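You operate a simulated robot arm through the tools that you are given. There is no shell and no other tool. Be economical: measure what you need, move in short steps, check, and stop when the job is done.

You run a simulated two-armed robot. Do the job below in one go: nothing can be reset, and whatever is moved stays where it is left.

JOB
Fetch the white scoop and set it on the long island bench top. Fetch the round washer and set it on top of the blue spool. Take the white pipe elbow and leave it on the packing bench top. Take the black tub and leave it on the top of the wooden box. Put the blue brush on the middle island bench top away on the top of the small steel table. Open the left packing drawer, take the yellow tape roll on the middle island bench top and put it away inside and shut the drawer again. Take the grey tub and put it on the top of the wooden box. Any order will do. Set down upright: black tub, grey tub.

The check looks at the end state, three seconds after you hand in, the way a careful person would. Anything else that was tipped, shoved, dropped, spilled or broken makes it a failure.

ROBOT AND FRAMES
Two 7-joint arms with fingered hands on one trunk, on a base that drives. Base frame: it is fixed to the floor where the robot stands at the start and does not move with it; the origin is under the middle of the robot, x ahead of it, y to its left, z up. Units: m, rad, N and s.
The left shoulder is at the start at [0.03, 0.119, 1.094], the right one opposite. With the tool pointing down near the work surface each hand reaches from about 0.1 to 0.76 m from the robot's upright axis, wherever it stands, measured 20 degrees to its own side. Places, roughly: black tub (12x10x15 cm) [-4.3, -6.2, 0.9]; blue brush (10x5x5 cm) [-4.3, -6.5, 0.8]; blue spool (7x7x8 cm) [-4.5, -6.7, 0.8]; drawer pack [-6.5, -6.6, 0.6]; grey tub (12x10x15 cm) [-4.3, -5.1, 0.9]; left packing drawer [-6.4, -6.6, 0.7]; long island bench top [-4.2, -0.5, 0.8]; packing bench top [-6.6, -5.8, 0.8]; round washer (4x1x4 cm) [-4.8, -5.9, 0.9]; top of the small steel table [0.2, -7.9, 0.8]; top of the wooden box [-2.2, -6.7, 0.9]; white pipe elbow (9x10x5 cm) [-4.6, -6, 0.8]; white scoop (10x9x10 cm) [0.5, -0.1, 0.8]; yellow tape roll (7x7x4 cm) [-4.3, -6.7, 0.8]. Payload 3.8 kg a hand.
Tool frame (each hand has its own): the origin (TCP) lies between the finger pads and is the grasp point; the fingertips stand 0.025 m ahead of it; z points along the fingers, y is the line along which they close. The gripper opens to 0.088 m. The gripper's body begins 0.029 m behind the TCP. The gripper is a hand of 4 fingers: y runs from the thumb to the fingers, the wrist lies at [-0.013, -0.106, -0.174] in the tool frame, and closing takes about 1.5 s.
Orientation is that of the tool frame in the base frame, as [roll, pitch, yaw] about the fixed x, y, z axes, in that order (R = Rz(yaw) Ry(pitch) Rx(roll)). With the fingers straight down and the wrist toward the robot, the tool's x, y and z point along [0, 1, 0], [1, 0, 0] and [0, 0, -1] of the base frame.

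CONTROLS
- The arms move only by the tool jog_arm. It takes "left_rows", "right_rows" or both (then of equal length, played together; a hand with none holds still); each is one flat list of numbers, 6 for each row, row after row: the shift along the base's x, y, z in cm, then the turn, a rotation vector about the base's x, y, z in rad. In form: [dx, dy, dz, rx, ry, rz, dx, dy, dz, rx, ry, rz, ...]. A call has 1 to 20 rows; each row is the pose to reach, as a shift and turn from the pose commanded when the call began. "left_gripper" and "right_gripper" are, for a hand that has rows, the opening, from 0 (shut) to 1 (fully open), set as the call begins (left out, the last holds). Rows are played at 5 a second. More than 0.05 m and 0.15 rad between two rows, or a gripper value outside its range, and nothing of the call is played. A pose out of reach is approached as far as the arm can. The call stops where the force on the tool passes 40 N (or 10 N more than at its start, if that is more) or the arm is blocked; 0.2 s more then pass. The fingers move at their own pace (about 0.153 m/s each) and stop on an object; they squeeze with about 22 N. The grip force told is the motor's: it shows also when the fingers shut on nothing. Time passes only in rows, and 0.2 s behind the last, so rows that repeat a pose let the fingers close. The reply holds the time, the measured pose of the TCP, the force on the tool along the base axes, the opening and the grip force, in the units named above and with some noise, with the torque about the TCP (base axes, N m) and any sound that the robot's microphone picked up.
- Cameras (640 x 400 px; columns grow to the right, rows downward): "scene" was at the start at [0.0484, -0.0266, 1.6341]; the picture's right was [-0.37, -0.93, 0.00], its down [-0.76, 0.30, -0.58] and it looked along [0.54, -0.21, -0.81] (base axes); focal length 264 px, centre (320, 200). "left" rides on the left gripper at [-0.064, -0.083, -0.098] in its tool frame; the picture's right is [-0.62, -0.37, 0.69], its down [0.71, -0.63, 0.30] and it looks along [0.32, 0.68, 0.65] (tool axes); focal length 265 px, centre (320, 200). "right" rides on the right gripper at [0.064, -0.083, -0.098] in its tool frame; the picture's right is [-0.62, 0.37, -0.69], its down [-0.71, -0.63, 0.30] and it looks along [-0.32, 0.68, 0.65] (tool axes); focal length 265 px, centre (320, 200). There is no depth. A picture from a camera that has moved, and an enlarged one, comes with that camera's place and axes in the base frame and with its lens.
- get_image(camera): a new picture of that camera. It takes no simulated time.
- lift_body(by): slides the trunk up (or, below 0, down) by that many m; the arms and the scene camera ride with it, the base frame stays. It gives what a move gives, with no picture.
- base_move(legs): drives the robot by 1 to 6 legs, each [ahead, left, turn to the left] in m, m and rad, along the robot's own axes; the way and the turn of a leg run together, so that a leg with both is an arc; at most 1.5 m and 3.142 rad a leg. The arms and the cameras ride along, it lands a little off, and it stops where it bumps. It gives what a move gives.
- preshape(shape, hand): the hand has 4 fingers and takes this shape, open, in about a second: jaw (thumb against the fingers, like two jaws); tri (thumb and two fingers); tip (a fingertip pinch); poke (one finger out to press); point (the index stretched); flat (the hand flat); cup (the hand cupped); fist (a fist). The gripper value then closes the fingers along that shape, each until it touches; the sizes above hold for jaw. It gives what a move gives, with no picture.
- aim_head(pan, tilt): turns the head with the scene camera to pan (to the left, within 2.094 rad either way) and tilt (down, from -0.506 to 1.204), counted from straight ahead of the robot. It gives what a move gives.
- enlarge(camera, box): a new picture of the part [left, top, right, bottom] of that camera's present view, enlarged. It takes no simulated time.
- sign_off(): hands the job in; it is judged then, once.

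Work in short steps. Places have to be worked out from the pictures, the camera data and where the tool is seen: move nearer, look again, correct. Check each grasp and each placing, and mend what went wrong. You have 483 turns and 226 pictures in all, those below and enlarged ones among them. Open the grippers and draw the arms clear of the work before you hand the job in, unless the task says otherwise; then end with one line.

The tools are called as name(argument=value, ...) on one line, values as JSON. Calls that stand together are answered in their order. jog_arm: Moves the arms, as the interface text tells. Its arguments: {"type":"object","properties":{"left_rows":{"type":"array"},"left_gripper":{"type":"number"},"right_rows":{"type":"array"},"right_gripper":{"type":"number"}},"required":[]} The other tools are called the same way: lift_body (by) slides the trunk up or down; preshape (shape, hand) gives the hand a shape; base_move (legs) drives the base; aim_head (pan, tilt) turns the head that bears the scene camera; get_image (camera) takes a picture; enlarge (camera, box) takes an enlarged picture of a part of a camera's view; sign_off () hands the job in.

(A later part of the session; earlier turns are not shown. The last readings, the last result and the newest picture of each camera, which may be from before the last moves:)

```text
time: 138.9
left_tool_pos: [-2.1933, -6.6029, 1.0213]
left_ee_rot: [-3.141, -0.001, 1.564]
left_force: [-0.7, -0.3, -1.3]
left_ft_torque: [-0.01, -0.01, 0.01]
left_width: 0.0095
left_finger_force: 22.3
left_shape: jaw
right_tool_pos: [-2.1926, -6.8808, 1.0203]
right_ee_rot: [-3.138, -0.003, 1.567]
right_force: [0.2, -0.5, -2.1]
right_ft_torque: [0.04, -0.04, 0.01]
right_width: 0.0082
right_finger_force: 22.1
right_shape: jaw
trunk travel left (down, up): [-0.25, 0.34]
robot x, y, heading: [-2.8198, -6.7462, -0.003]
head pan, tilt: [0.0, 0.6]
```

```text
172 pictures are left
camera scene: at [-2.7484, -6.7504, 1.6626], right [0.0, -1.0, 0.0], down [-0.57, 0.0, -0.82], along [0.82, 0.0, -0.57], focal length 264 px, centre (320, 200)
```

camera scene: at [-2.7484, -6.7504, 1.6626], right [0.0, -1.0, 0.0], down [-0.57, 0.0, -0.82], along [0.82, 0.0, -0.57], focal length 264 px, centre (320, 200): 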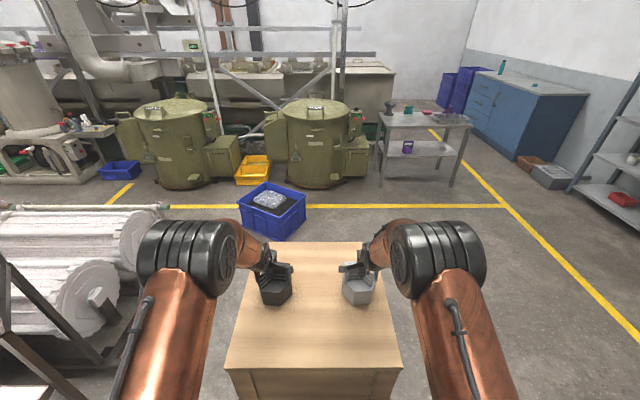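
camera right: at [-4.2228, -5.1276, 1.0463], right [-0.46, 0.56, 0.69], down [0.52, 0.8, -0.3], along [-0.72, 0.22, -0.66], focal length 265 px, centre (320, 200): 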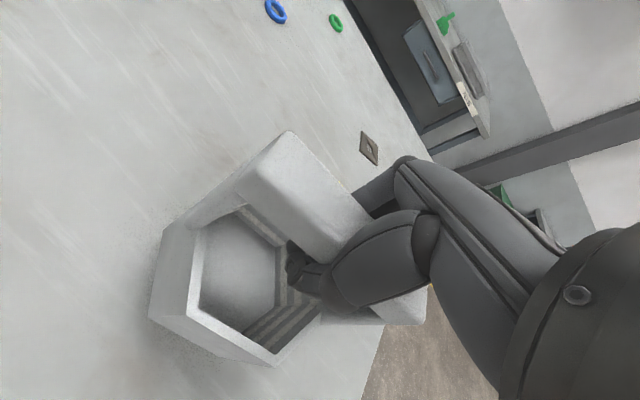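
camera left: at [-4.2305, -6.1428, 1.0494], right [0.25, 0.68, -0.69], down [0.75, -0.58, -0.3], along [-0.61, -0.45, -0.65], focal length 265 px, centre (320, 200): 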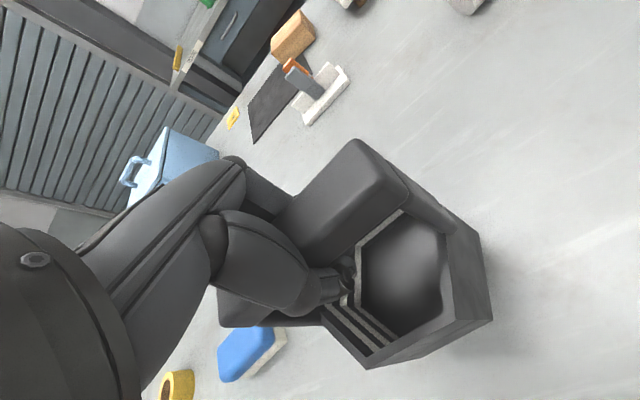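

I'll continue creeping down.

jog_arm(left_rows=[0, 0, -0.4, 0, 0, 0, 0, 0, -0.8, 0, 0, 0], right_rows=[0, 0, -0.4, 0, 0, 0, 0, 0, -0.8, 0, 0, 0])

jog_arm(left_rows=[0, 0, -0.3, 0, 0, 0, 0, 0, -0.6, 0, 0, 0], right_rows=[0, 0, -0.3, 0, 0, 0, 0, 0, -0.6, 0, 0, 0])

jog_arm(left_rows=[0, 0, -0.3, 0, 0, 0, 0, 0, -0.6, 0, 0, 0], right_rows=[0, 0, -0.3, 0, 0, 0, 0, 0, -0.6, 0, 0, 0])

```text
time: 139.5
left_tool_pos: [-2.1941, -6.605, 1.0138]
left_ee_rot: [3.141, -0.003, 1.565]
left_force: [0.9, 0.6, -0.8]
left_ft_torque: [0.0, -0.05, 0.0]
left_width: 0.0096
left_finger_force: 21.8
left_shape: jaw
right_tool_pos: [-2.193, -6.8815, 1.0123]
right_ee_rot: [-3.139, -0.001, 1.569]
right_force: [-0.1, -0.1, -1.1]
right_ft_torque: [0.01, 0.03, -0.02]
right_width: 0.0083
right_finger_force: 21.5
right_shape: jaw
trunk travel left (down, up): [-0.25, 0.34]
robot x, y, heading: [-2.8191, -6.7493, -0.003]
head pan, tilt: [0.0, 0.6]
```

```text
time: 140.1
left_tool_pos: [-2.1943, -6.6052, 1.0082]
left_ee_rot: [3.137, 0.001, 1.562]
left_force: [3.5, -0.4, 5.5]
left_ft_torque: [-0.03, 0.1, 0.02]
left_width: 0.0091
left_finger_force: 22.8
left_shape: jaw
right_tool_pos: [-2.193, -6.8813, 1.0078]
right_ee_rot: [-3.14, -0.002, 1.569]
right_force: [1.7, 0.5, 2.0]
right_ft_torque: [0.01, 0.06, 0.03]
right_width: 0.0077
right_finger_force: 22.1
right_shape: jaw
trunk travel left (down, up): [-0.25, 0.34]
robot x, y, heading: [-2.8163, -6.7499, -0.002]
head pan, tilt: [0.0, 0.6]
```

```text
time: 140.7
left_tool_pos: [-2.1948, -6.6045, 1.0043]
left_ee_rot: [3.136, 0.0, 1.563]
left_force: [2.4, 0.5, 12.5]
left_ft_torque: [-0.07, 0.14, -0.02]
left_width: 0.0082
left_finger_force: 21.7
left_shape: jaw
right_tool_pos: [-2.1938, -6.8802, 1.0039]
right_ee_rot: [3.136, -0.002, 1.568]
right_force: [2.0, -0.5, 21.2]
right_ft_torque: [0.14, 0.17, -0.01]
right_width: 0.0066
right_finger_force: 21.8
right_shape: jaw
trunk travel left (down, up): [-0.25, 0.34]
robot x, y, heading: [-2.8198, -6.7508, -0.002]
head pan, tilt: [0.0, 0.6]
```

Both are seated (contact forces up). I'll ease up 3 mm, open the hands and withdraw upward.

jog_arm(left_rows=[0, 0, 0.3, 0, 0, 0, 0, 0, 0.3, 0, 0, 0], right_rows=[0, 0, 0.3, 0, 0, 0, 0, 0, 0.3, 0, 0, 0])

jog_arm(left_rows=[0, 0, 0, 0, 0, 0, 0, 0, 0, 0, 0, 0, 0, 0, 0, 0, 0, 0, 0, 0, 0, 0, 0, 0, 0, 0, 0, 0, 0, 0], right_rows=[0, 0, 0, 0, 0, 0, 0, 0, 0, 0, 0, 0, 0, 0, 0, 0, 0, 0, 0, 0, 0, 0, 0, 0, 0, 0, 0, 0, 0, 0], left_gripper=1, right_gripper=1)

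jog_arm(left_rows=[0, 0, 2, 0, 0, 0, 0, 0, 5, 0, 0, 0, 0, 0, 9, 0, 0, 0, 0, 0, 13, 0, 0, 0], right_rows=[0, 0, 2, 0, 0, 0, 0, 0, 5, 0, 0, 0, 0, 0, 9, 0, 0, 0, 0, 0, 13, 0, 0, 0])

get_image(camera="scene")

```text
time: 141.3
left_tool_pos: [-2.198, -6.6027, 1.0054]
left_ee_rot: [-3.141, 0.0, 1.564]
left_force: [1.1, -0.4, 6.7]
left_ft_torque: [-0.05, -0.01, 0.05]
left_width: 0.0085
left_finger_force: 21.8
left_shape: jaw
right_tool_pos: [-2.1951, -6.8814, 1.0038]
right_ee_rot: [-3.14, -0.002, 1.568]
right_force: [1.2, 1.4, 14.9]
right_ft_torque: [0.08, 0.03, 0.02]
right_width: 0.0063
right_finger_force: 21.5
right_shape: jaw
trunk travel left (down, up): [-0.25, 0.34]
robot x, y, heading: [-2.8194, -6.7474, -0.003]
head pan, tilt: [0.0, 0.6]
```

```text
time: 142.5
left_tool_pos: [-2.1947, -6.6037, 1.0041]
left_ee_rot: [-3.141, 0.002, 1.564]
left_force: [0.4, 0.1, 0.9]
left_ft_torque: [0.01, 0.03, 0.0]
left_width: 0.0878
left_finger_force: 0.1
left_shape: jaw
right_tool_pos: [-2.1936, -6.8803, 1.0029]
right_ee_rot: [-3.138, 0.0, 1.567]
right_force: [1.5, 0.2, 0.9]
right_ft_torque: [-0.01, -0.03, -0.05]
right_width: 0.0875
right_finger_force: 0.0
right_shape: jaw
trunk travel left (down, up): [-0.25, 0.34]
robot x, y, heading: [-2.8224, -6.7503, -0.004]
head pan, tilt: [0.0, 0.6]
```

```text
time: 143.5
left_tool_pos: [-2.1961, -6.6028, 1.1374]
left_ee_rot: [3.139, -0.001, 1.564]
left_force: [-0.3, -0.2, 0.4]
left_ft_torque: [-0.01, -0.03, -0.03]
left_width: 0.0876
left_finger_force: 0.1
left_shape: jaw
right_tool_pos: [-2.1947, -6.8809, 1.1331]
right_ee_rot: [-3.141, -0.003, 1.566]
right_force: [-0.2, -0.6, 0.3]
right_ft_torque: [0.03, -0.02, 0.0]
right_width: 0.0874
right_finger_force: 0.1
right_shape: jaw
trunk travel left (down, up): [-0.25, 0.34]
robot x, y, heading: [-2.8197, -6.7505, -0.002]
head pan, tilt: [0.0, 0.6]
```

```text
171 pictures are left
camera scene: at [-2.7507, -6.7504, 1.6627], right [0.0, -1.0, 0.0], down [-0.56, 0.0, -0.83], along [0.83, 0.0, -0.56], focal length 264 px, centre (320, 200)
```

scene: 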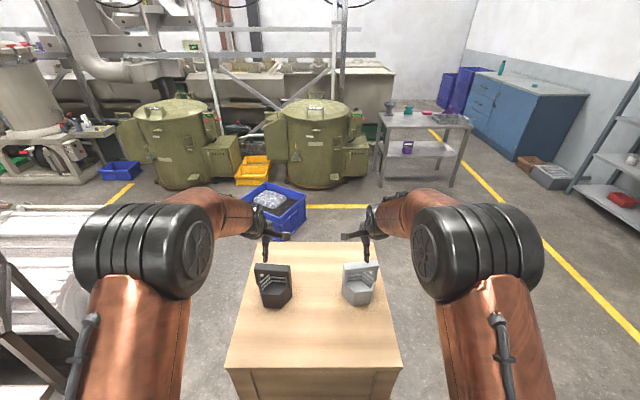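

Both tubs stand upright on the box. I'll draw the hands back, then reverse, turn toward the middle bench and fetch the blue brush.

jog_arm(left_rows=[-3, 1.5, 0, 0, 0, 0, -6, 3, 0, 0, 0, 0, -9, 5, 0, 0, 0, 0, -12, 8, 0, 0, 0, 0, -15, 12, 0, 0, 0, 0], right_rows=[-3, -1.5, 0, 0, 0, 0, -6, -3, 0, 0, 0, 0, -9, -5, 0, 0, 0, 0, -12, -8, 0, 0, 0, 0, -15, -12, 0, 0, 0, 0])

base_move(legs=[[-0.45, 0.0, 0], [0, 0, 1.57], [0, 0, 1.57]])

aim_head(pan=0, tilt=0.6)

get_image(camera="scene")

```text
time: 144.7
left_tool_pos: [-2.3477, -6.4837, 1.1372]
left_ee_rot: [3.14, 0.0, 1.563]
left_force: [0.1, -0.1, 0.3]
left_ft_torque: [-0.02, 0.0, 0.01]
left_width: 0.088
left_finger_force: 0.0
left_shape: jaw
right_tool_pos: [-2.3481, -6.9986, 1.133]
right_ee_rot: [-3.138, -0.001, 1.568]
right_force: [-0.1, 0.0, -0.1]
right_ft_torque: [0.0, -0.02, 0.04]
right_width: 0.0876
right_finger_force: 0.1
right_shape: jaw
trunk travel left (down, up): [-0.25, 0.34]
robot x, y, heading: [-2.8196, -6.7506, -0.001]
head pan, tilt: [0.0, 0.6]
```

```text
time: 155.0
left_tool_pos: [-3.7445, -7.0064, 1.1371]
left_ee_rot: [3.141, -0.001, -1.604]
left_force: [0.5, 0.1, 0.2]
left_ft_torque: [0.01, -0.02, -0.02]
left_width: 0.0877
left_finger_force: 0.0
left_shape: jaw
right_tool_pos: [-3.7332, -6.4906, 1.1323]
right_ee_rot: [-3.139, 0.0, -1.597]
right_force: [0.3, 0.6, 0.3]
right_ft_torque: [-0.02, 0.01, 0.03]
right_width: 0.0876
right_finger_force: 0.1
right_shape: jaw
trunk travel left (down, up): [-0.25, 0.34]
robot x, y, heading: [-3.2678, -6.7503, 3.119]
head pan, tilt: [0.0, 0.6]
```

```text
time: 155.6
left_tool_pos: [-3.7455, -7.006, 1.1376]
left_ee_rot: [-3.141, 0.0, -1.603]
left_force: [0.5, 0.7, 0.0]
left_ft_torque: [-0.01, 0.04, 0.01]
left_width: 0.088
left_finger_force: 0.0
left_shape: jaw
right_tool_pos: [-3.7323, -6.4923, 1.131]
right_ee_rot: [-3.138, 0.0, -1.598]
right_force: [-0.3, 0.3, -0.5]
right_ft_torque: [0.0, 0.01, 0.02]
right_width: 0.0874
right_finger_force: 0.2
right_shape: jaw
trunk travel left (down, up): [-0.25, 0.34]
robot x, y, heading: [-3.265, -6.7509, 3.117]
head pan, tilt: [0.0, 0.6]
```

```text
170 pictures are left
camera scene: at [-3.3348, -6.7487, 1.6626], right [0.03, 1.0, 0.0], down [0.56, -0.01, -0.82], along [-0.82, 0.02, -0.57], focal length 264 px, centre (320, 200)
```

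scene: 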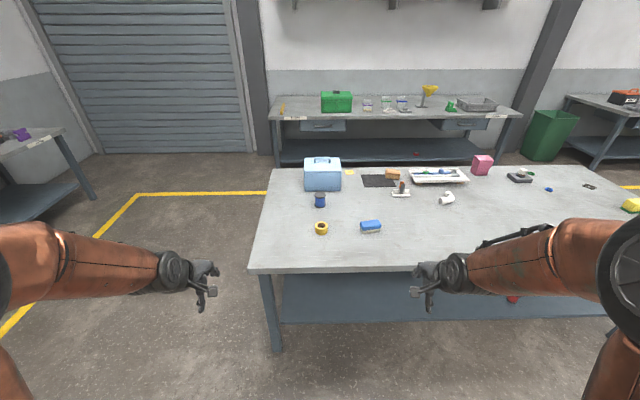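

The brush is about (-4.32,-6.48) and the tape about (-4.32,-6.72). I can take the brush in the right hand and the tape in the left from one stand at (-3.67,-6.6).

base_move(legs=[[0.4, -0.16, 0.024]])

aim_head(pan=0, tilt=0.8)

get_image(camera="scene")

enlarge(camera="scene", box=[240, 150, 400, 250])

```text
time: 158.2
left_tool_pos: [-4.1357, -6.8516, 1.137]
left_ee_rot: [-3.141, 0.0, -1.574]
left_force: [0.0, -0.3, -0.1]
left_ft_torque: [-0.03, 0.04, 0.0]
left_width: 0.0878
left_finger_force: 0.0
left_shape: jaw
right_tool_pos: [-4.1383, -6.336, 1.1329]
right_ee_rot: [-3.138, -0.002, -1.569]
right_force: [-0.8, 0.3, 0.1]
right_ft_torque: [0.0, 0.03, 0.03]
right_width: 0.0874
right_finger_force: 0.1
right_shape: jaw
trunk travel left (down, up): [-0.25, 0.34]
robot x, y, heading: [-3.6626, -6.5854, -3.137]
head pan, tilt: [0.0, 0.6]
```

```text
time: 158.9
left_tool_pos: [-4.136, -6.8526, 1.1375]
left_ee_rot: [3.141, 0.0, -1.573]
left_force: [-0.4, 0.0, -0.6]
left_ft_torque: [0.0, 0.03, -0.01]
left_width: 0.0879
left_finger_force: 0.1
left_shape: jaw
right_tool_pos: [-4.1368, -6.3374, 1.1325]
right_ee_rot: [-3.137, 0.0, -1.568]
right_force: [-0.2, -0.3, 0.2]
right_ft_torque: [0.02, 0.01, 0.02]
right_width: 0.0878
right_finger_force: 0.1
right_shape: jaw
trunk travel left (down, up): [-0.25, 0.34]
robot x, y, heading: [-3.662, -6.5824, -3.14]
head pan, tilt: [0.0, 0.799]
```

```text
169 pictures are left
camera scene: at [-3.7248, -6.5833, 1.6458], right [0.0, 1.0, 0.0], down [0.72, 0.0, -0.7], along [-0.7, 0.0, -0.72], focal length 264 px, centre (320, 200)
```

scene: 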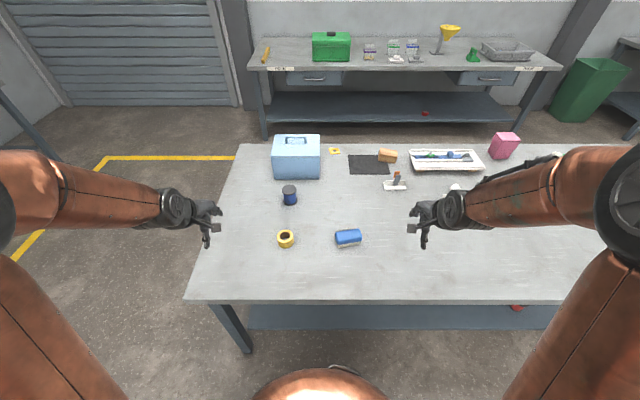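

```text
4.00 times, centred on (320, 200) of scene
camera zoom: at [-3.7248, -6.5833, 1.6458], right [0.0, 1.0, 0.0], down [0.72, 0.0, -0.7], along [-0.7, 0.0, -0.72], focal length 1057 px, centre (320, 200)
```

zoom: 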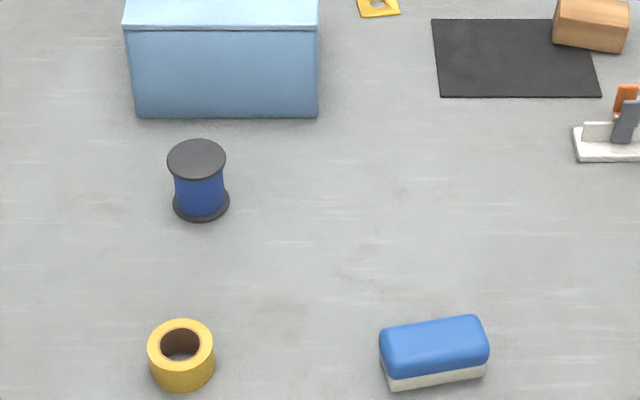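

Brush centre is about (-4.333,-6.475), turned +0.23, top 0.83. Tape centre is about (-4.332,-6.716). I'll bring both hands above them and descend to about z=0.92, then check.

jog_arm(right_rows=[-2.8, -2, 0, 0, 0, 0.03, -5.6, -4, 0, 0, 0, 0.07, -8.4, -6, 0, 0, 0, 0.1, -11.2, -8, 0, 0, 0, 0.13, -14, -10, 0, 0, 0, 0.16, -16.8, -12, 0, 0, 0, 0.2, -19.6, -13.8, 0, 0, 0, 0.23, -19.6, -13.8, -4.5, 0, 0, 0.23, -19.6, -13.8, -9, 0, 0, 0.23, -19.6, -13.8, -13.5, 0, 0, 0.23, -19.6, -13.8, -18, 0, 0, 0.23, -19.6, -13.8, -21, 0, 0, 0.23], left_rows=[-2.8, 2, 0, 0, 0, 0, -5.6, 4, 0, 0, 0, 0, -8.4, 6, 0, 0, 0, 0, -11.2, 8, 0, 0, 0, 0, -14, 10, 0, 0, 0, 0, -16.8, 12, 0, 0, 0, 0, -19.6, 13.7, 0, 0, 0, 0, -19.6, 13.7, -4.5, 0, 0, 0, -19.6, 13.7, -9, 0, 0, 0, -19.6, 13.7, -13.5, 0, 0, 0, -19.6, 13.7, -18, 0, 0, 0, -19.6, 13.7, -21, 0, 0, 0], left_gripper=1, right_gripper=1)

enlarge(camera="scene", box=[240, 170, 400, 270])

get_image(camera="left")

get_image(camera="right")

```text
time: 161.5
left_tool_pos: [-4.3326, -6.7174, 0.9267]
left_ee_rot: [-3.141, 0.0, -1.572]
left_force: [0.3, 0.3, -0.2]
left_ft_torque: [0.01, 0.0, -0.03]
left_width: 0.0877
left_finger_force: 0.0
left_shape: jaw
right_tool_pos: [-4.3349, -6.4754, 0.9219]
right_ee_rot: [-3.138, -0.001, -1.34]
right_force: [0.3, 0.4, 0.7]
right_ft_torque: [0.0, -0.04, -0.01]
right_width: 0.0876
right_finger_force: 0.0
right_shape: jaw
trunk travel left (down, up): [-0.25, 0.34]
robot x, y, heading: [-3.6661, -6.5854, -3.142]
head pan, tilt: [0.0, 0.799]
```

```text
4.00 times, centred on (320, 220) of scene
camera zoom: at [-3.7259, -6.5834, 1.6457], right [0.0, 1.0, 0.0], down [0.72, 0.0, -0.7], along [-0.7, 0.0, -0.72], focal length 1057 px, centre (320, 120)
```

zoom: 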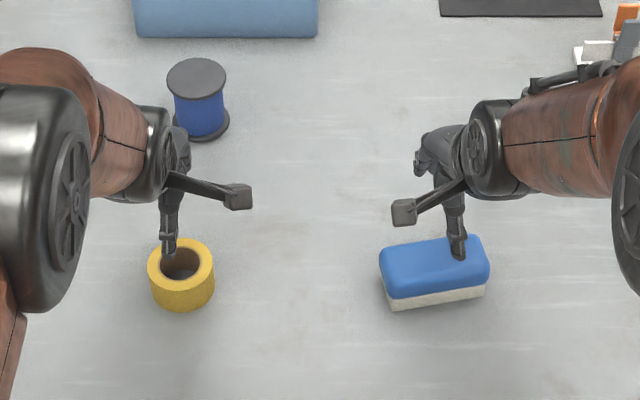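

```text
166 pictures are left
camera left: at [-4.2497, -6.6523, 1.0239], right [0.37, 0.62, -0.69], down [0.63, -0.72, -0.31], along [-0.68, -0.32, -0.65], focal length 265 px, centre (320, 200)
```

left: 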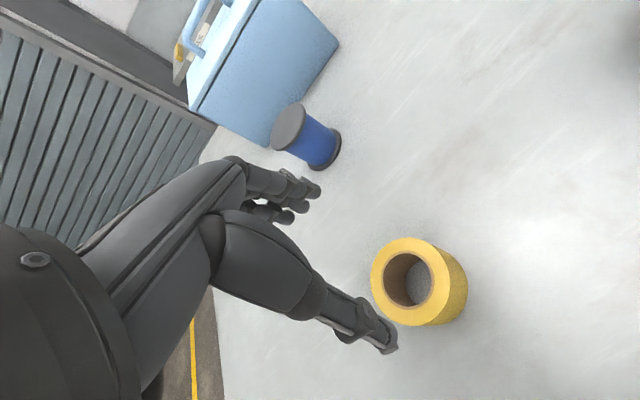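

```text
165 pictures are left
camera right: at [-4.2385, -6.5191, 1.0204], right [-0.5, 0.52, 0.69], down [0.45, 0.84, -0.3], along [-0.74, 0.16, -0.66], focal length 265 px, centre (320, 200)
```

right: 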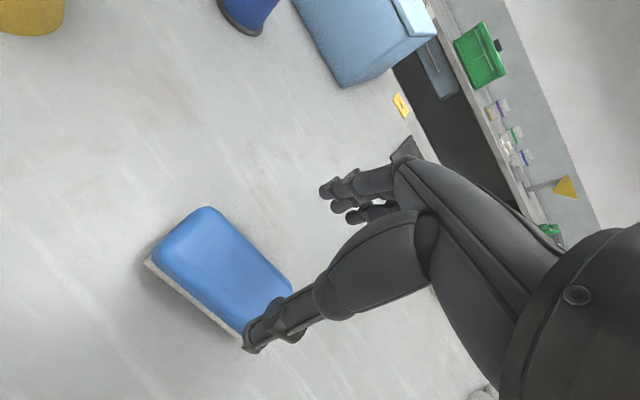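

The views agree within about 1 cm. I'll nudge the right hand (+0.5, -0.4 cm) and lower both: the brush to grip height, the tape to just above its rim to check clearance.

jog_arm(right_rows=[0.5, -0.4, -4, 0, 0, 0, 0.5, -0.4, -7.5, 0, 0, 0, 0.5, -0.4, -10.7, 0, 0, 0], left_rows=[0, -0.1, -2, 0, 0, 0, 0, -0.1, -4, 0, 0, 0, 0, -0.1, -6.2, 0, 0, 0])

get_image(camera="left")

enlarge(camera="scene", box=[240, 190, 400, 290])

```text
time: 162.3
left_tool_pos: [-4.333, -6.7181, 0.8671]
left_ee_rot: [3.139, -0.001, -1.573]
left_force: [0.2, 0.1, -0.2]
left_ft_torque: [0.01, 0.0, 0.03]
left_width: 0.0881
left_finger_force: 0.1
left_shape: jaw
right_tool_pos: [-4.3326, -6.4775, 0.8229]
right_ee_rot: [3.127, 0.002, -1.34]
right_force: [2.1, 0.4, 24.6]
right_ft_torque: [-0.03, 0.94, -0.06]
right_width: 0.0856
right_finger_force: 0.0
right_shape: jaw
trunk travel left (down, up): [-0.25, 0.34]
robot x, y, heading: [-3.6646, -6.5811, -3.141]
head pan, tilt: [0.0, 0.799]
```

```text
164 pictures are left
camera left: at [-4.2481, -6.6543, 0.965], right [0.37, 0.62, -0.69], down [0.63, -0.72, -0.31], along [-0.69, -0.32, -0.65], focal length 265 px, centre (320, 200)
```

left: 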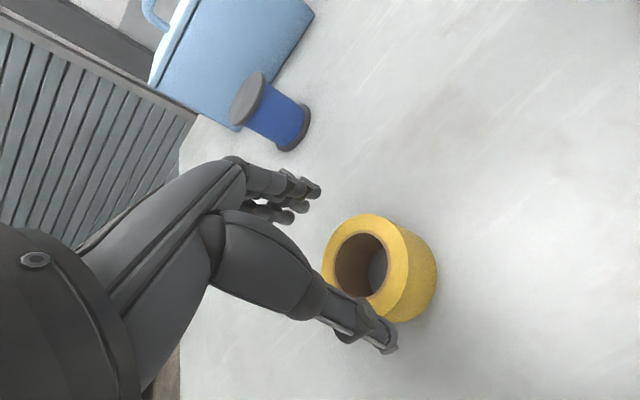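

```text
4.00 times, centred on (320, 240) of scene
camera zoom: at [-3.7198, -6.5839, 1.6463], right [0.0, 1.0, 0.0], down [0.71, 0.0, -0.7], along [-0.7, 0.0, -0.71], focal length 1057 px, centre (320, 40)
```

zoom: 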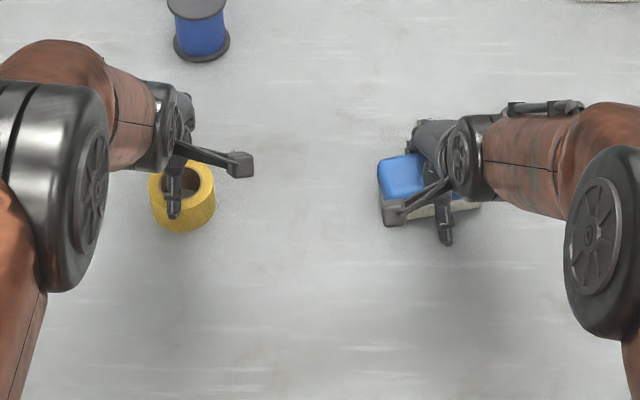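

The right fingertips touched the bench, so the bench top is about 0.795, higher than I had assumed. I'll lift the right hand 1.2 cm and correct x by +1 cm, then lower the tape hand to z≈0.83 with +0.6 cm in x.

jog_arm(right_rows=[0, 0, 1.5, 0, 0, 0, 1, 0, 1.5, 0, 0, 0, 1, -0.2, 1.5, 0, 0, 0], left_rows=[0.6, 0, 0, 0, 0, 0, 0.6, 0, -2, 0, 0, 0, 0.6, 0, -3.6, 0, 0, 0])

get_image(camera="left")

get_image(camera="right")

```text
time: 163.1
left_tool_pos: [-4.3271, -6.7162, 0.8271]
left_ee_rot: [-3.141, -0.002, -1.573]
left_force: [-0.1, -0.9, -0.4]
left_ft_torque: [0.03, 0.04, 0.0]
left_width: 0.0879
left_finger_force: 0.1
left_shape: jaw
right_tool_pos: [-4.3181, -6.4803, 0.8305]
right_ee_rot: [-3.137, 0.0, -1.338]
right_force: [-0.6, -0.4, -0.5]
right_ft_torque: [-0.03, -0.02, 0.01]
right_width: 0.0878
right_finger_force: 0.2
right_shape: jaw
trunk travel left (down, up): [-0.25, 0.34]
robot x, y, heading: [-3.6643, -6.5821, -3.137]
head pan, tilt: [0.0, 0.799]
```

```text
162 pictures are left
camera left: at [-4.2431, -6.6532, 0.9259], right [0.37, 0.62, -0.69], down [0.63, -0.72, -0.3], along [-0.68, -0.32, -0.65], focal length 265 px, centre (320, 200)
```

left: 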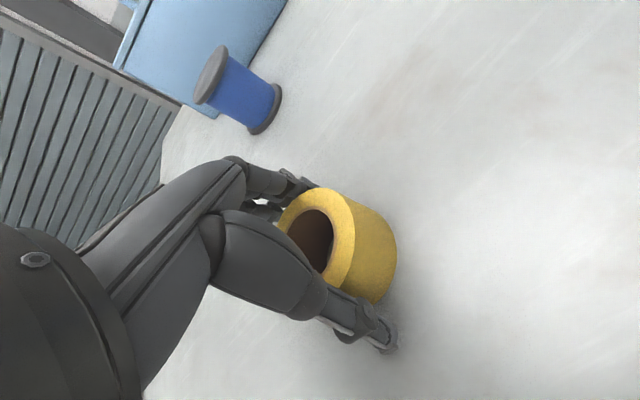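

```text
161 pictures are left
camera right: at [-4.2228, -6.5237, 0.9283], right [-0.5, 0.52, 0.69], down [0.45, 0.84, -0.3], along [-0.74, 0.16, -0.66], focal length 265 px, centre (320, 200)
```

right: 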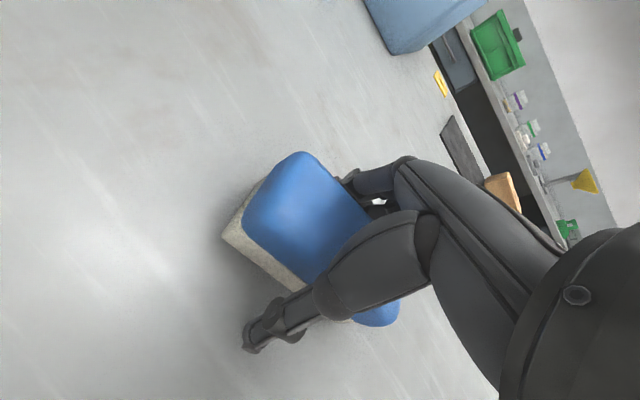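

Both hands straddle their objects with no contact. I'll close both.

jog_arm(right_rows=[0, 0, 0, 0, 0, 0, 0, 0, 0, 0, 0, 0, 0, 0, 0, 0, 0, 0, 0, 0, 0, 0, 0, 0, 0, 0, 0, 0, 0, 0, 0, 0, 0, 0, 0, 0, 0, 0, 0, 0, 0, 0], left_rows=[0, 0, 0, 0, 0, 0, 0, 0, 0, 0, 0, 0, 0, 0, 0, 0, 0, 0, 0, 0, 0, 0, 0, 0, 0, 0, 0, 0, 0, 0, 0, 0, 0, 0, 0, 0, 0, 0, 0, 0, 0, 0], right_gripper=0, left_gripper=0)

jog_arm(right_rows=[0, 0, 2, 0, 0, 0, 0, 0, 4, 0, 0, 0, 0, 0, 8, 0, 0, 0], left_rows=[0, 0, 2, 0, 0, 0, 0, 0, 4, 0, 0, 0, 0, 0, 8, 0, 0, 0])

get_image(camera="left")

get_image(camera="right")

```text
time: 164.7
left_tool_pos: [-4.3262, -6.7159, 0.8268]
left_ee_rot: [3.141, 0.0, -1.574]
left_force: [-0.4, -0.6, -0.6]
left_ft_torque: [0.01, 0.01, 0.01]
left_width: 0.0551
left_finger_force: 21.9
left_shape: jaw
right_tool_pos: [-4.3189, -6.4806, 0.831]
right_ee_rot: [-3.138, 0.0, -1.338]
right_force: [0.8, 0.2, 0.5]
right_ft_torque: [0.0, 0.0, 0.0]
right_width: 0.0399
right_finger_force: 22.6
right_shape: jaw
trunk travel left (down, up): [-0.25, 0.34]
robot x, y, heading: [-3.6622, -6.5853, -3.139]
head pan, tilt: [0.0, 0.799]
```

```text
time: 165.5
left_tool_pos: [-4.3243, -6.7175, 0.9087]
left_ee_rot: [3.141, 0.001, -1.574]
left_force: [-0.3, -0.1, 0.0]
left_ft_torque: [0.01, -0.01, -0.01]
left_width: 0.0549
left_finger_force: 22.0
left_shape: jaw
right_tool_pos: [-4.3181, -6.4788, 0.9094]
right_ee_rot: [-3.138, -0.001, -1.34]
right_force: [-0.7, -0.5, -1.0]
right_ft_torque: [0.01, 0.01, -0.03]
right_width: 0.0399
right_finger_force: 21.9
right_shape: jaw
trunk travel left (down, up): [-0.25, 0.34]
robot x, y, heading: [-3.6629, -6.5852, -3.141]
head pan, tilt: [0.0, 0.799]
```

```text
160 pictures are left
camera left: at [-4.2417, -6.6539, 1.0075], right [0.37, 0.62, -0.69], down [0.63, -0.72, -0.3], along [-0.69, -0.32, -0.65], focal length 265 px, centre (320, 200)
```

left: 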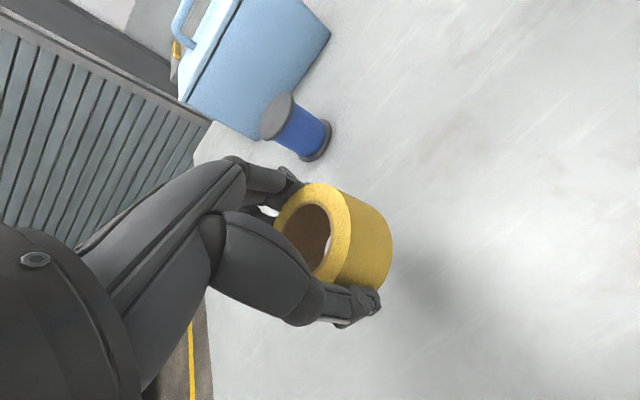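

```text
159 pictures are left
camera right: at [-4.2219, -6.5233, 1.0077], right [-0.5, 0.52, 0.69], down [0.45, 0.84, -0.3], along [-0.74, 0.16, -0.66], focal length 265 px, centre (320, 200)
```

right: 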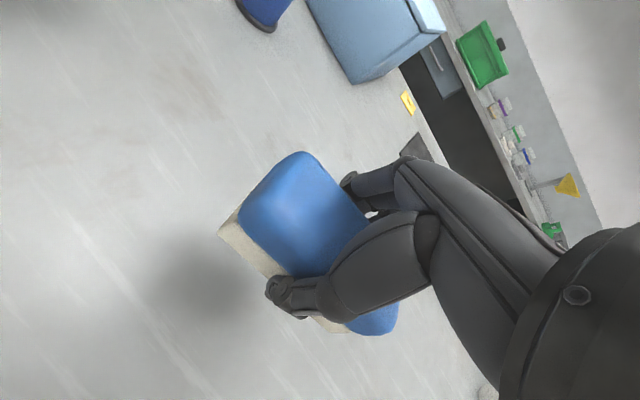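

Both are held (tape 55 mm, brush 40 mm). I'll lift and draw in, then drive to the small steel table through the gap south of the wooden box (y≈-7.5).

jog_arm(right_rows=[0, 0, 4, 0, 0, 0, 2, 1, 8, 0, 0, 0, 5, 3, 11, 0, 0, 0, 8, 5, 14, 0, 0, 0, 12, 7, 15, 0, 0, -0.05, 15, 9, 16, 0, 0, -0.1, 18, 11, 16, 0, 0, -0.15], left_rows=[0, 0, 4, 0, 0, 0, 2, -1, 8, 0, 0, 0, 5, -3, 11, 0, 0, 0, 8, -5, 14, 0, 0, 0, 12, -7, 15, 0, 0, 0, 15, -9, 16, 0, 0, 0, 18, -11, 16, 0, 0, 0])

base_move(legs=[[-0.5, 0.7, 0], [0, 0, 1.57], [0, 0, 1.57], [0.6, -0.1, 0]])

get_image(camera="scene")

```text
time: 167.1
left_tool_pos: [-4.1423, -6.8277, 1.0703]
left_ee_rot: [3.139, 0.0, -1.575]
left_force: [0.6, 0.7, -0.9]
left_ft_torque: [0.02, 0.04, 0.01]
left_width: 0.0549
left_finger_force: 21.5
left_shape: jaw
right_tool_pos: [-4.1352, -6.3707, 1.0707]
right_ee_rot: [-3.139, 0.0, -1.489]
right_force: [1.7, -0.3, -1.0]
right_ft_torque: [-0.01, -0.03, 0.01]
right_width: 0.0398
right_finger_force: 21.7
right_shape: jaw
trunk travel left (down, up): [-0.25, 0.34]
robot x, y, heading: [-3.6696, -6.5783, -3.137]
head pan, tilt: [0.0, 0.799]
```

```text
time: 182.3
left_tool_pos: [-2.071, -7.2175, 1.0681]
left_ee_rot: [-3.141, 0.001, 1.502]
left_force: [0.6, -0.2, -1.1]
left_ft_torque: [0.0, 0.0, 0.0]
left_width: 0.0545
left_finger_force: 22.6
left_shape: jaw
right_tool_pos: [-2.1079, -7.6744, 1.07]
right_ee_rot: [-3.139, -0.001, 1.587]
right_force: [0.2, -1.0, -0.7]
right_ft_torque: [-0.02, 0.0, -0.01]
right_width: 0.039
right_finger_force: 22.1
right_shape: jaw
trunk travel left (down, up): [-0.25, 0.34]
robot x, y, heading: [-2.5667, -7.4307, -0.064]
head pan, tilt: [0.0, 0.799]
```

```text
158 pictures are left
camera scene: at [-2.5047, -7.4336, 1.6457], right [-0.06, -1.0, 0.0], down [-0.72, 0.05, -0.7], along [0.7, -0.04, -0.72], focal length 264 px, centre (320, 200)
```

scene: 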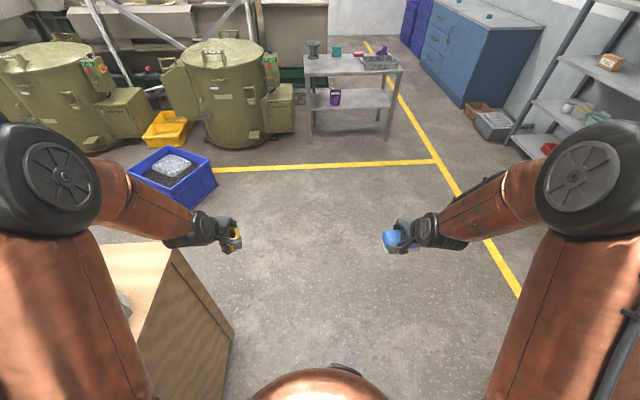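

The way ahead is clear and the steel table is in front. I'll move on toward (-0.9,-7.8), easing right away from the box.

base_move(legs=[[0.7, -0.12, 0.064], [0.9, -0.2, 0]])

aim_head(pan=0, tilt=0.7)

get_image(camera="scene")

```text
time: 190.7
left_tool_pos: [-0.4685, -7.5391, 1.0692]
left_ee_rot: [-3.142, -0.001, 1.56]
left_force: [0.4, -0.1, -0.6]
left_ft_torque: [-0.01, -0.06, -0.02]
left_width: 0.0546
left_finger_force: 22.0
left_shape: jaw
right_tool_pos: [-0.4788, -7.9964, 1.0694]
right_ee_rot: [-3.138, -0.001, 1.647]
right_force: [0.4, 0.2, -0.4]
right_ft_torque: [0.0, -0.02, -0.02]
right_width: 0.0391
right_finger_force: 21.9
right_shape: jaw
trunk travel left (down, up): [-0.25, 0.34]
robot x, y, heading: [-0.9524, -7.781, -0.003]
head pan, tilt: [0.0, 0.799]
```

```text
time: 191.4
left_tool_pos: [-0.4696, -7.5398, 1.0688]
left_ee_rot: [-3.141, 0.0, 1.562]
left_force: [-0.7, 0.3, -0.4]
left_ft_torque: [0.01, 0.0, -0.02]
left_width: 0.0544
left_finger_force: 22.1
left_shape: jaw
right_tool_pos: [-0.4789, -7.9967, 1.0706]
right_ee_rot: [-3.136, 0.0, 1.647]
right_force: [-0.5, 1.0, -0.6]
right_ft_torque: [-0.04, -0.01, 0.0]
right_width: 0.0389
right_finger_force: 22.3
right_shape: jaw
trunk travel left (down, up): [-0.25, 0.34]
robot x, y, heading: [-0.9509, -7.7791, -0.0]
head pan, tilt: [0.0, 0.7]
```

```text
157 pictures are left
camera scene: at [-0.885, -7.7808, 1.654], right [0.0, -1.0, 0.0], down [-0.64, 0.0, -0.76], along [0.76, 0.0, -0.64], focal length 264 px, centre (320, 200)
```

scene: 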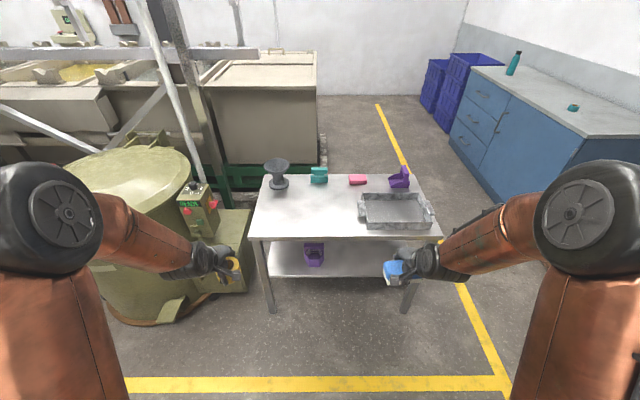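

The table front edge is at x≈-0.12. A free spot at about (0.03,-7.78) lies left of the grey tray (edge y≈-7.95). I'll drive 0.36 m forward and look again.

base_move(legs=[[0.36, 0.0, 0]])

jog_arm(right_rows=[3, 3, 0, 0, 0, -0.02, 6, 6, 0, 0, 0, -0.04, 9, 9, 0, 0, 0, -0.06, 11, 12, 0, 0, 0, -0.07, 13, 15, 0, 0, 0, -0.07, 15, 18, 0, 0, 0, -0.07])

get_image(camera="scene")

get_image(camera="right")

```text
time: 193.7
left_tool_pos: [-0.1052, -7.5393, 1.0682]
left_ee_rot: [-3.141, 0.001, 1.562]
left_force: [0.1, -0.5, -0.9]
left_ft_torque: [-0.04, 0.02, 0.01]
left_width: 0.0545
left_finger_force: 21.0
left_shape: jaw
right_tool_pos: [-0.1151, -7.9989, 1.0689]
right_ee_rot: [-3.138, -0.002, 1.647]
right_force: [0.7, -0.2, -0.4]
right_ft_torque: [-0.01, 0.01, -0.03]
right_width: 0.0393
right_finger_force: 21.5
right_shape: jaw
trunk travel left (down, up): [-0.25, 0.34]
robot x, y, heading: [-0.5909, -7.7853, -0.007]
head pan, tilt: [0.0, 0.7]
```

```text
time: 195.1
left_tool_pos: [-0.1058, -7.5393, 1.0682]
left_ee_rot: [-3.141, -0.001, 1.562]
left_force: [-0.3, 0.7, -0.1]
left_ft_torque: [-0.03, -0.01, 0.02]
left_width: 0.0544
left_finger_force: 21.8
left_shape: jaw
right_tool_pos: [0.0341, -7.8171, 1.0703]
right_ee_rot: [-3.138, 0.0, 1.579]
right_force: [0.1, 1.1, -1.6]
right_ft_torque: [0.02, -0.02, 0.01]
right_width: 0.0389
right_finger_force: 22.0
right_shape: jaw
trunk travel left (down, up): [-0.25, 0.34]
robot x, y, heading: [-0.5839, -7.7806, -0.003]
head pan, tilt: [0.0, 0.7]
```

```text
156 pictures are left
camera scene: at [-0.5209, -7.7806, 1.654], right [0.0, -1.0, 0.0], down [-0.64, 0.0, -0.76], along [0.76, 0.0, -0.64], focal length 264 px, centre (320, 200)
```

scene: 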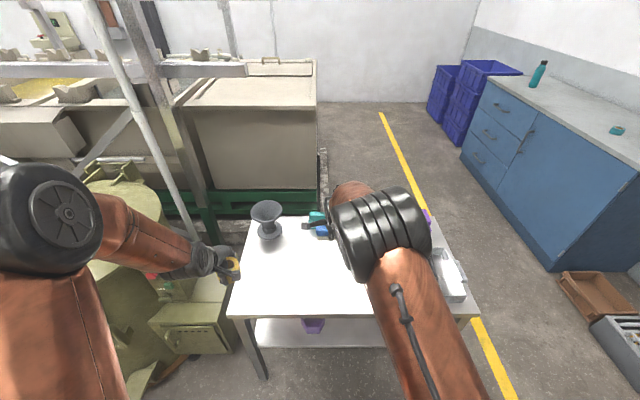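

```text
155 pictures are left
camera right: at [-0.0479, -7.7537, 1.1682], right [0.38, -0.62, 0.69], down [-0.63, -0.72, -0.3], along [0.68, -0.32, -0.66], focal length 265 px, centre (320, 200)
```

right: 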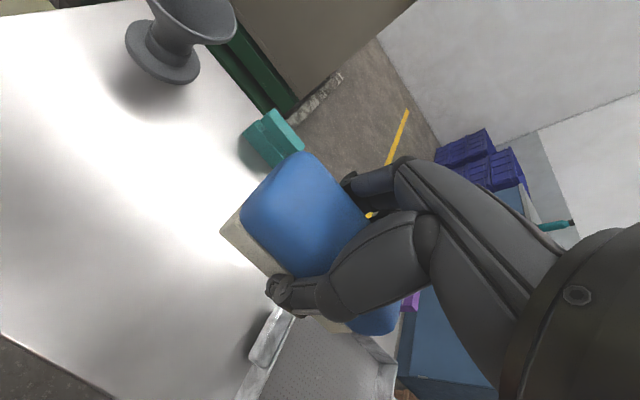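

The tray's left rim is at about y=-7.93, so I'll shift 4 cm left to y≈-7.78 and lower to just above contact (expected TCP about 0.83).

jog_arm(right_rows=[0, 4, 0, 0, 0, 0, 0, 4, -4, 0, 0, 0, 0, 4, -8, 0, 0, 0, 0, 4, -12, 0, 0, 0, 0, 4, -16, 0, 0, 0, 0, 4, -20, 0, 0, 0])

get_image(camera="right")

jog_arm(right_rows=[0, 0, -0.5, 0, 0, 0, 0, 0, -1, 0, 0, 0, 0, 0, -1.5, 0, 0, 0])

```text
time: 196.5
left_tool_pos: [-0.1046, -7.5391, 1.068]
left_ee_rot: [3.14, 0.003, 1.562]
left_force: [-0.4, 0.1, -0.8]
left_ft_torque: [-0.03, 0.03, 0.01]
left_width: 0.0547
left_finger_force: 22.4
left_shape: jaw
right_tool_pos: [0.0332, -7.7784, 0.8675]
right_ee_rot: [-3.137, -0.002, 1.575]
right_force: [0.1, 0.3, -0.6]
right_ft_torque: [0.0, 0.03, -0.01]
right_width: 0.0389
right_finger_force: 21.6
right_shape: jaw
trunk travel left (down, up): [-0.25, 0.34]
robot x, y, heading: [-0.5857, -7.7839, -0.004]
head pan, tilt: [0.0, 0.7]
```

```text
154 pictures are left
camera right: at [-0.0497, -7.7149, 0.9669], right [0.37, -0.62, 0.69], down [-0.63, -0.72, -0.3], along [0.68, -0.32, -0.66], focal length 265 px, centre (320, 200)
```

right: 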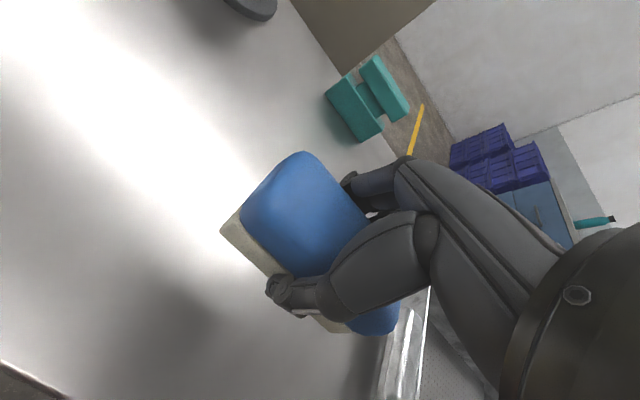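

```text
time: 197.3
left_tool_pos: [-0.1054, -7.5393, 1.0684]
left_ee_rot: [-3.141, 0.0, 1.563]
left_force: [-0.1, 0.4, -0.8]
left_ft_torque: [0.0, 0.01, 0.02]
left_width: 0.0543
left_finger_force: 21.8
left_shape: jaw
right_tool_pos: [0.0346, -7.7775, 0.8542]
right_ee_rot: [-3.138, 0.001, 1.578]
right_force: [0.4, -0.4, -0.6]
right_ft_torque: [0.0, -0.03, -0.02]
right_width: 0.0388
right_finger_force: 22.5
right_shape: jaw
trunk travel left (down, up): [-0.25, 0.34]
robot x, y, heading: [-0.5853, -7.7819, -0.006]
head pan, tilt: [0.0, 0.7]
```

I'll creep on down.

jog_arm(right_rows=[0, 0, -0.4, 0, 0, 0, 0, 0, -0.8, 0, 0, 0, 0, 0, -1.2, 0, 0, 0])

jog_arm(right_rows=[0, 0, -0.3, 0, 0, 0, 0, 0, -0.6, 0, 0, 0])

jog_arm(right_rows=[0, 0, -0.3, 0, 0, 0, 0, 0, -0.6, 0, 0, 0])

```text
time: 198.1
left_tool_pos: [-0.1073, -7.5398, 1.0679]
left_ee_rot: [-3.141, 0.0, 1.562]
left_force: [-0.1, -0.2, -0.1]
left_ft_torque: [0.01, -0.04, 0.01]
left_width: 0.0542
left_finger_force: 22.2
left_shape: jaw
right_tool_pos: [0.0352, -7.7773, 0.8437]
right_ee_rot: [-3.136, -0.002, 1.58]
right_force: [-0.1, -0.2, -0.6]
right_ft_torque: [-0.02, 0.02, -0.05]
right_width: 0.0387
right_finger_force: 21.9
right_shape: jaw
trunk travel left (down, up): [-0.25, 0.34]
robot x, y, heading: [-0.5828, -7.7836, -0.008]
head pan, tilt: [0.0, 0.7]
```

```text
time: 198.7
left_tool_pos: [-0.1059, -7.5389, 1.0682]
left_ee_rot: [3.14, 0.001, 1.563]
left_force: [-0.1, 0.3, -0.4]
left_ft_torque: [0.01, -0.02, 0.03]
left_width: 0.0543
left_finger_force: 21.9
left_shape: jaw
right_tool_pos: [0.0358, -7.7777, 0.8368]
right_ee_rot: [-3.14, -0.001, 1.578]
right_force: [1.1, -0.1, -0.8]
right_ft_torque: [-0.05, 0.02, 0.0]
right_width: 0.0388
right_finger_force: 22.1
right_shape: jaw
trunk travel left (down, up): [-0.25, 0.34]
robot x, y, heading: [-0.5838, -7.7807, -0.005]
head pan, tilt: [0.0, 0.7]
```

```text
time: 199.3
left_tool_pos: [-0.1063, -7.5411, 1.0684]
left_ee_rot: [-3.141, 0.0, 1.56]
left_force: [0.0, 0.5, -0.6]
left_ft_torque: [-0.01, -0.03, 0.0]
left_width: 0.0543
left_finger_force: 21.3
left_shape: jaw
right_tool_pos: [0.0347, -7.7791, 0.8314]
right_ee_rot: [-3.138, -0.001, 1.577]
right_force: [1.1, -0.3, -0.5]
right_ft_torque: [-0.01, 0.01, 0.0]
right_width: 0.0388
right_finger_force: 22.2
right_shape: jaw
trunk travel left (down, up): [-0.25, 0.34]
robot x, y, heading: [-0.5845, -7.7766, -0.001]
head pan, tilt: [0.0, 0.7]
```

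jog_arm(right_rows=[0, 0, -0.3, 0, 0, 0, 0, 0, -0.6, 0, 0, 0])

jog_arm(right_rows=[0, 0, -0.3, 0, 0, 0, 0, 0, -0.6, 0, 0, 0])

get_image(camera="right")

```text
time: 199.9
left_tool_pos: [-0.106, -7.5382, 1.0683]
left_ee_rot: [3.141, -0.002, 1.562]
left_force: [0.1, -0.7, -0.7]
left_ft_torque: [0.01, 0.01, 0.0]
left_width: 0.0545
left_finger_force: 21.7
left_shape: jaw
right_tool_pos: [0.0346, -7.7774, 0.8251]
right_ee_rot: [-3.138, 0.0, 1.576]
right_force: [-0.4, 0.4, -0.7]
right_ft_torque: [-0.01, 0.01, -0.01]
right_width: 0.039
right_finger_force: 22.5
right_shape: jaw
trunk travel left (down, up): [-0.25, 0.34]
robot x, y, heading: [-0.5868, -7.7818, -0.003]
head pan, tilt: [0.0, 0.7]
```

```text
time: 200.5
left_tool_pos: [-0.1066, -7.5399, 1.0697]
left_ee_rot: [-3.141, -0.001, 1.562]
left_force: [-0.6, -0.2, -0.7]
left_ft_torque: [-0.02, -0.03, 0.0]
left_width: 0.0545
left_finger_force: 22.3
left_shape: jaw
right_tool_pos: [0.0349, -7.7787, 0.8198]
right_ee_rot: [-3.137, 0.0, 1.578]
right_force: [0.7, -0.5, -0.5]
right_ft_torque: [0.0, -0.01, 0.01]
right_width: 0.039
right_finger_force: 22.1
right_shape: jaw
trunk travel left (down, up): [-0.25, 0.34]
robot x, y, heading: [-0.587, -7.7793, -0.003]
head pan, tilt: [0.0, 0.7]
```

```text
153 pictures are left
camera right: at [-0.0483, -7.7147, 0.918], right [0.37, -0.62, 0.69], down [-0.63, -0.72, -0.3], along [0.68, -0.32, -0.66], focal length 265 px, centre (320, 200)
```

right: 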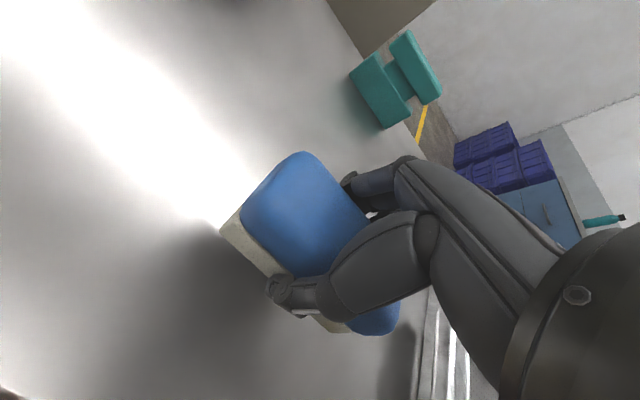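

Still no contact; the gap is getting small. I'll keep creeping.

jog_arm(right_rows=[0, 0, -0.4, 0, 0, 0, 0, 0, -0.8, 0, 0, 0])

jog_arm(right_rows=[0, 0, -0.4, 0, 0, 0, 0, 0, -0.8, 0, 0, 0])

```text
time: 201.1
left_tool_pos: [-0.106, -7.5396, 1.069]
left_ee_rot: [3.141, 0.001, 1.562]
left_force: [-0.3, 0.4, -0.3]
left_ft_torque: [-0.02, 0.02, -0.01]
left_width: 0.0542
left_finger_force: 22.8
left_shape: jaw
right_tool_pos: [0.0359, -7.7784, 0.8114]
right_ee_rot: [-3.137, 0.001, 1.576]
right_force: [0.3, -0.4, -0.8]
right_ft_torque: [-0.01, 0.01, -0.01]
right_width: 0.0389
right_finger_force: 22.1
right_shape: jaw
trunk travel left (down, up): [-0.25, 0.34]
robot x, y, heading: [-0.5931, -7.7854, -0.006]
head pan, tilt: [0.0, 0.7]
```

```text
time: 201.7
left_tool_pos: [-0.1057, -7.5397, 1.0694]
left_ee_rot: [-3.141, 0.0, 1.561]
left_force: [0.4, -0.3, -1.3]
left_ft_torque: [-0.03, 0.0, 0.02]
left_width: 0.0545
left_finger_force: 22.1
left_shape: jaw
right_tool_pos: [0.0361, -7.7769, 0.8017]
right_ee_rot: [-3.137, -0.001, 1.578]
right_force: [-0.5, -0.6, -2.1]
right_ft_torque: [0.0, 0.0, 0.0]
right_width: 0.0388
right_finger_force: 21.8
right_shape: jaw
trunk travel left (down, up): [-0.25, 0.34]
robot x, y, heading: [-0.5865, -7.7838, 0.0]
head pan, tilt: [0.0, 0.7]
```

jog_arm(right_rows=[0, 0, -0.4, 0, 0, 0, 0, 0, -0.8, 0, 0, 0])

jog_arm(right_rows=[0, 0, -0.4, 0, 0, 0, 0, 0, -0.8, 0, 0, 0])

enlarge(camera="right", box=[180, 130, 440, 400])

```text
time: 202.3
left_tool_pos: [-0.1062, -7.5395, 1.0685]
left_ee_rot: [3.141, -0.001, 1.562]
left_force: [-0.4, -0.4, -0.5]
left_ft_torque: [-0.02, -0.02, 0.0]
left_width: 0.0545
left_finger_force: 22.5
left_shape: jaw
right_tool_pos: [0.0353, -7.7769, 0.7941]
right_ee_rot: [-3.14, 0.0, 1.576]
right_force: [0.1, 0.2, -0.9]
right_ft_torque: [0.01, 0.0, -0.05]
right_width: 0.0389
right_finger_force: 22.0
right_shape: jaw
trunk travel left (down, up): [-0.25, 0.34]
robot x, y, heading: [-0.5884, -7.78, -0.003]
head pan, tilt: [0.0, 0.7]
```

```text
time: 202.9
left_tool_pos: [-0.1063, -7.539, 1.0682]
left_ee_rot: [3.141, -0.001, 1.562]
left_force: [0.4, 0.8, -0.7]
left_ft_torque: [-0.04, 0.01, -0.01]
left_width: 0.0545
left_finger_force: 22.3
left_shape: jaw
right_tool_pos: [0.0353, -7.7786, 0.7869]
right_ee_rot: [-3.139, 0.001, 1.578]
right_force: [-0.1, 0.0, -0.8]
right_ft_torque: [0.0, -0.02, -0.04]
right_width: 0.0389
right_finger_force: 21.7
right_shape: jaw
trunk travel left (down, up): [-0.25, 0.34]
robot x, y, heading: [-0.5879, -7.7821, 0.002]
head pan, tilt: [0.0, 0.7]
```

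```text
1.48 times, centred on (310, 265) of right
camera zoom: at [-0.0483, -7.7147, 0.8853], right [0.38, -0.62, 0.69], down [-0.63, -0.72, -0.3], along [0.68, -0.32, -0.66], focal length 393 px, centre (335, 104)
```

zoom: 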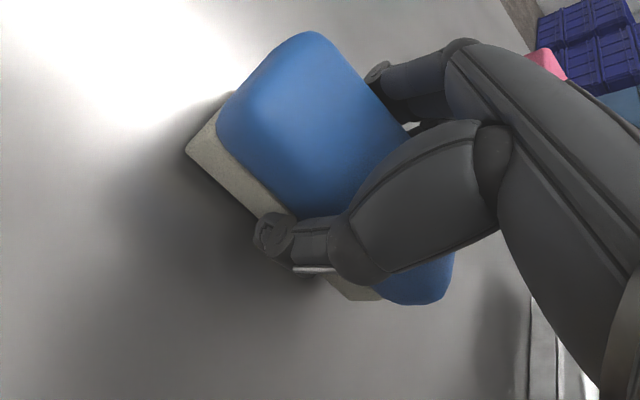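

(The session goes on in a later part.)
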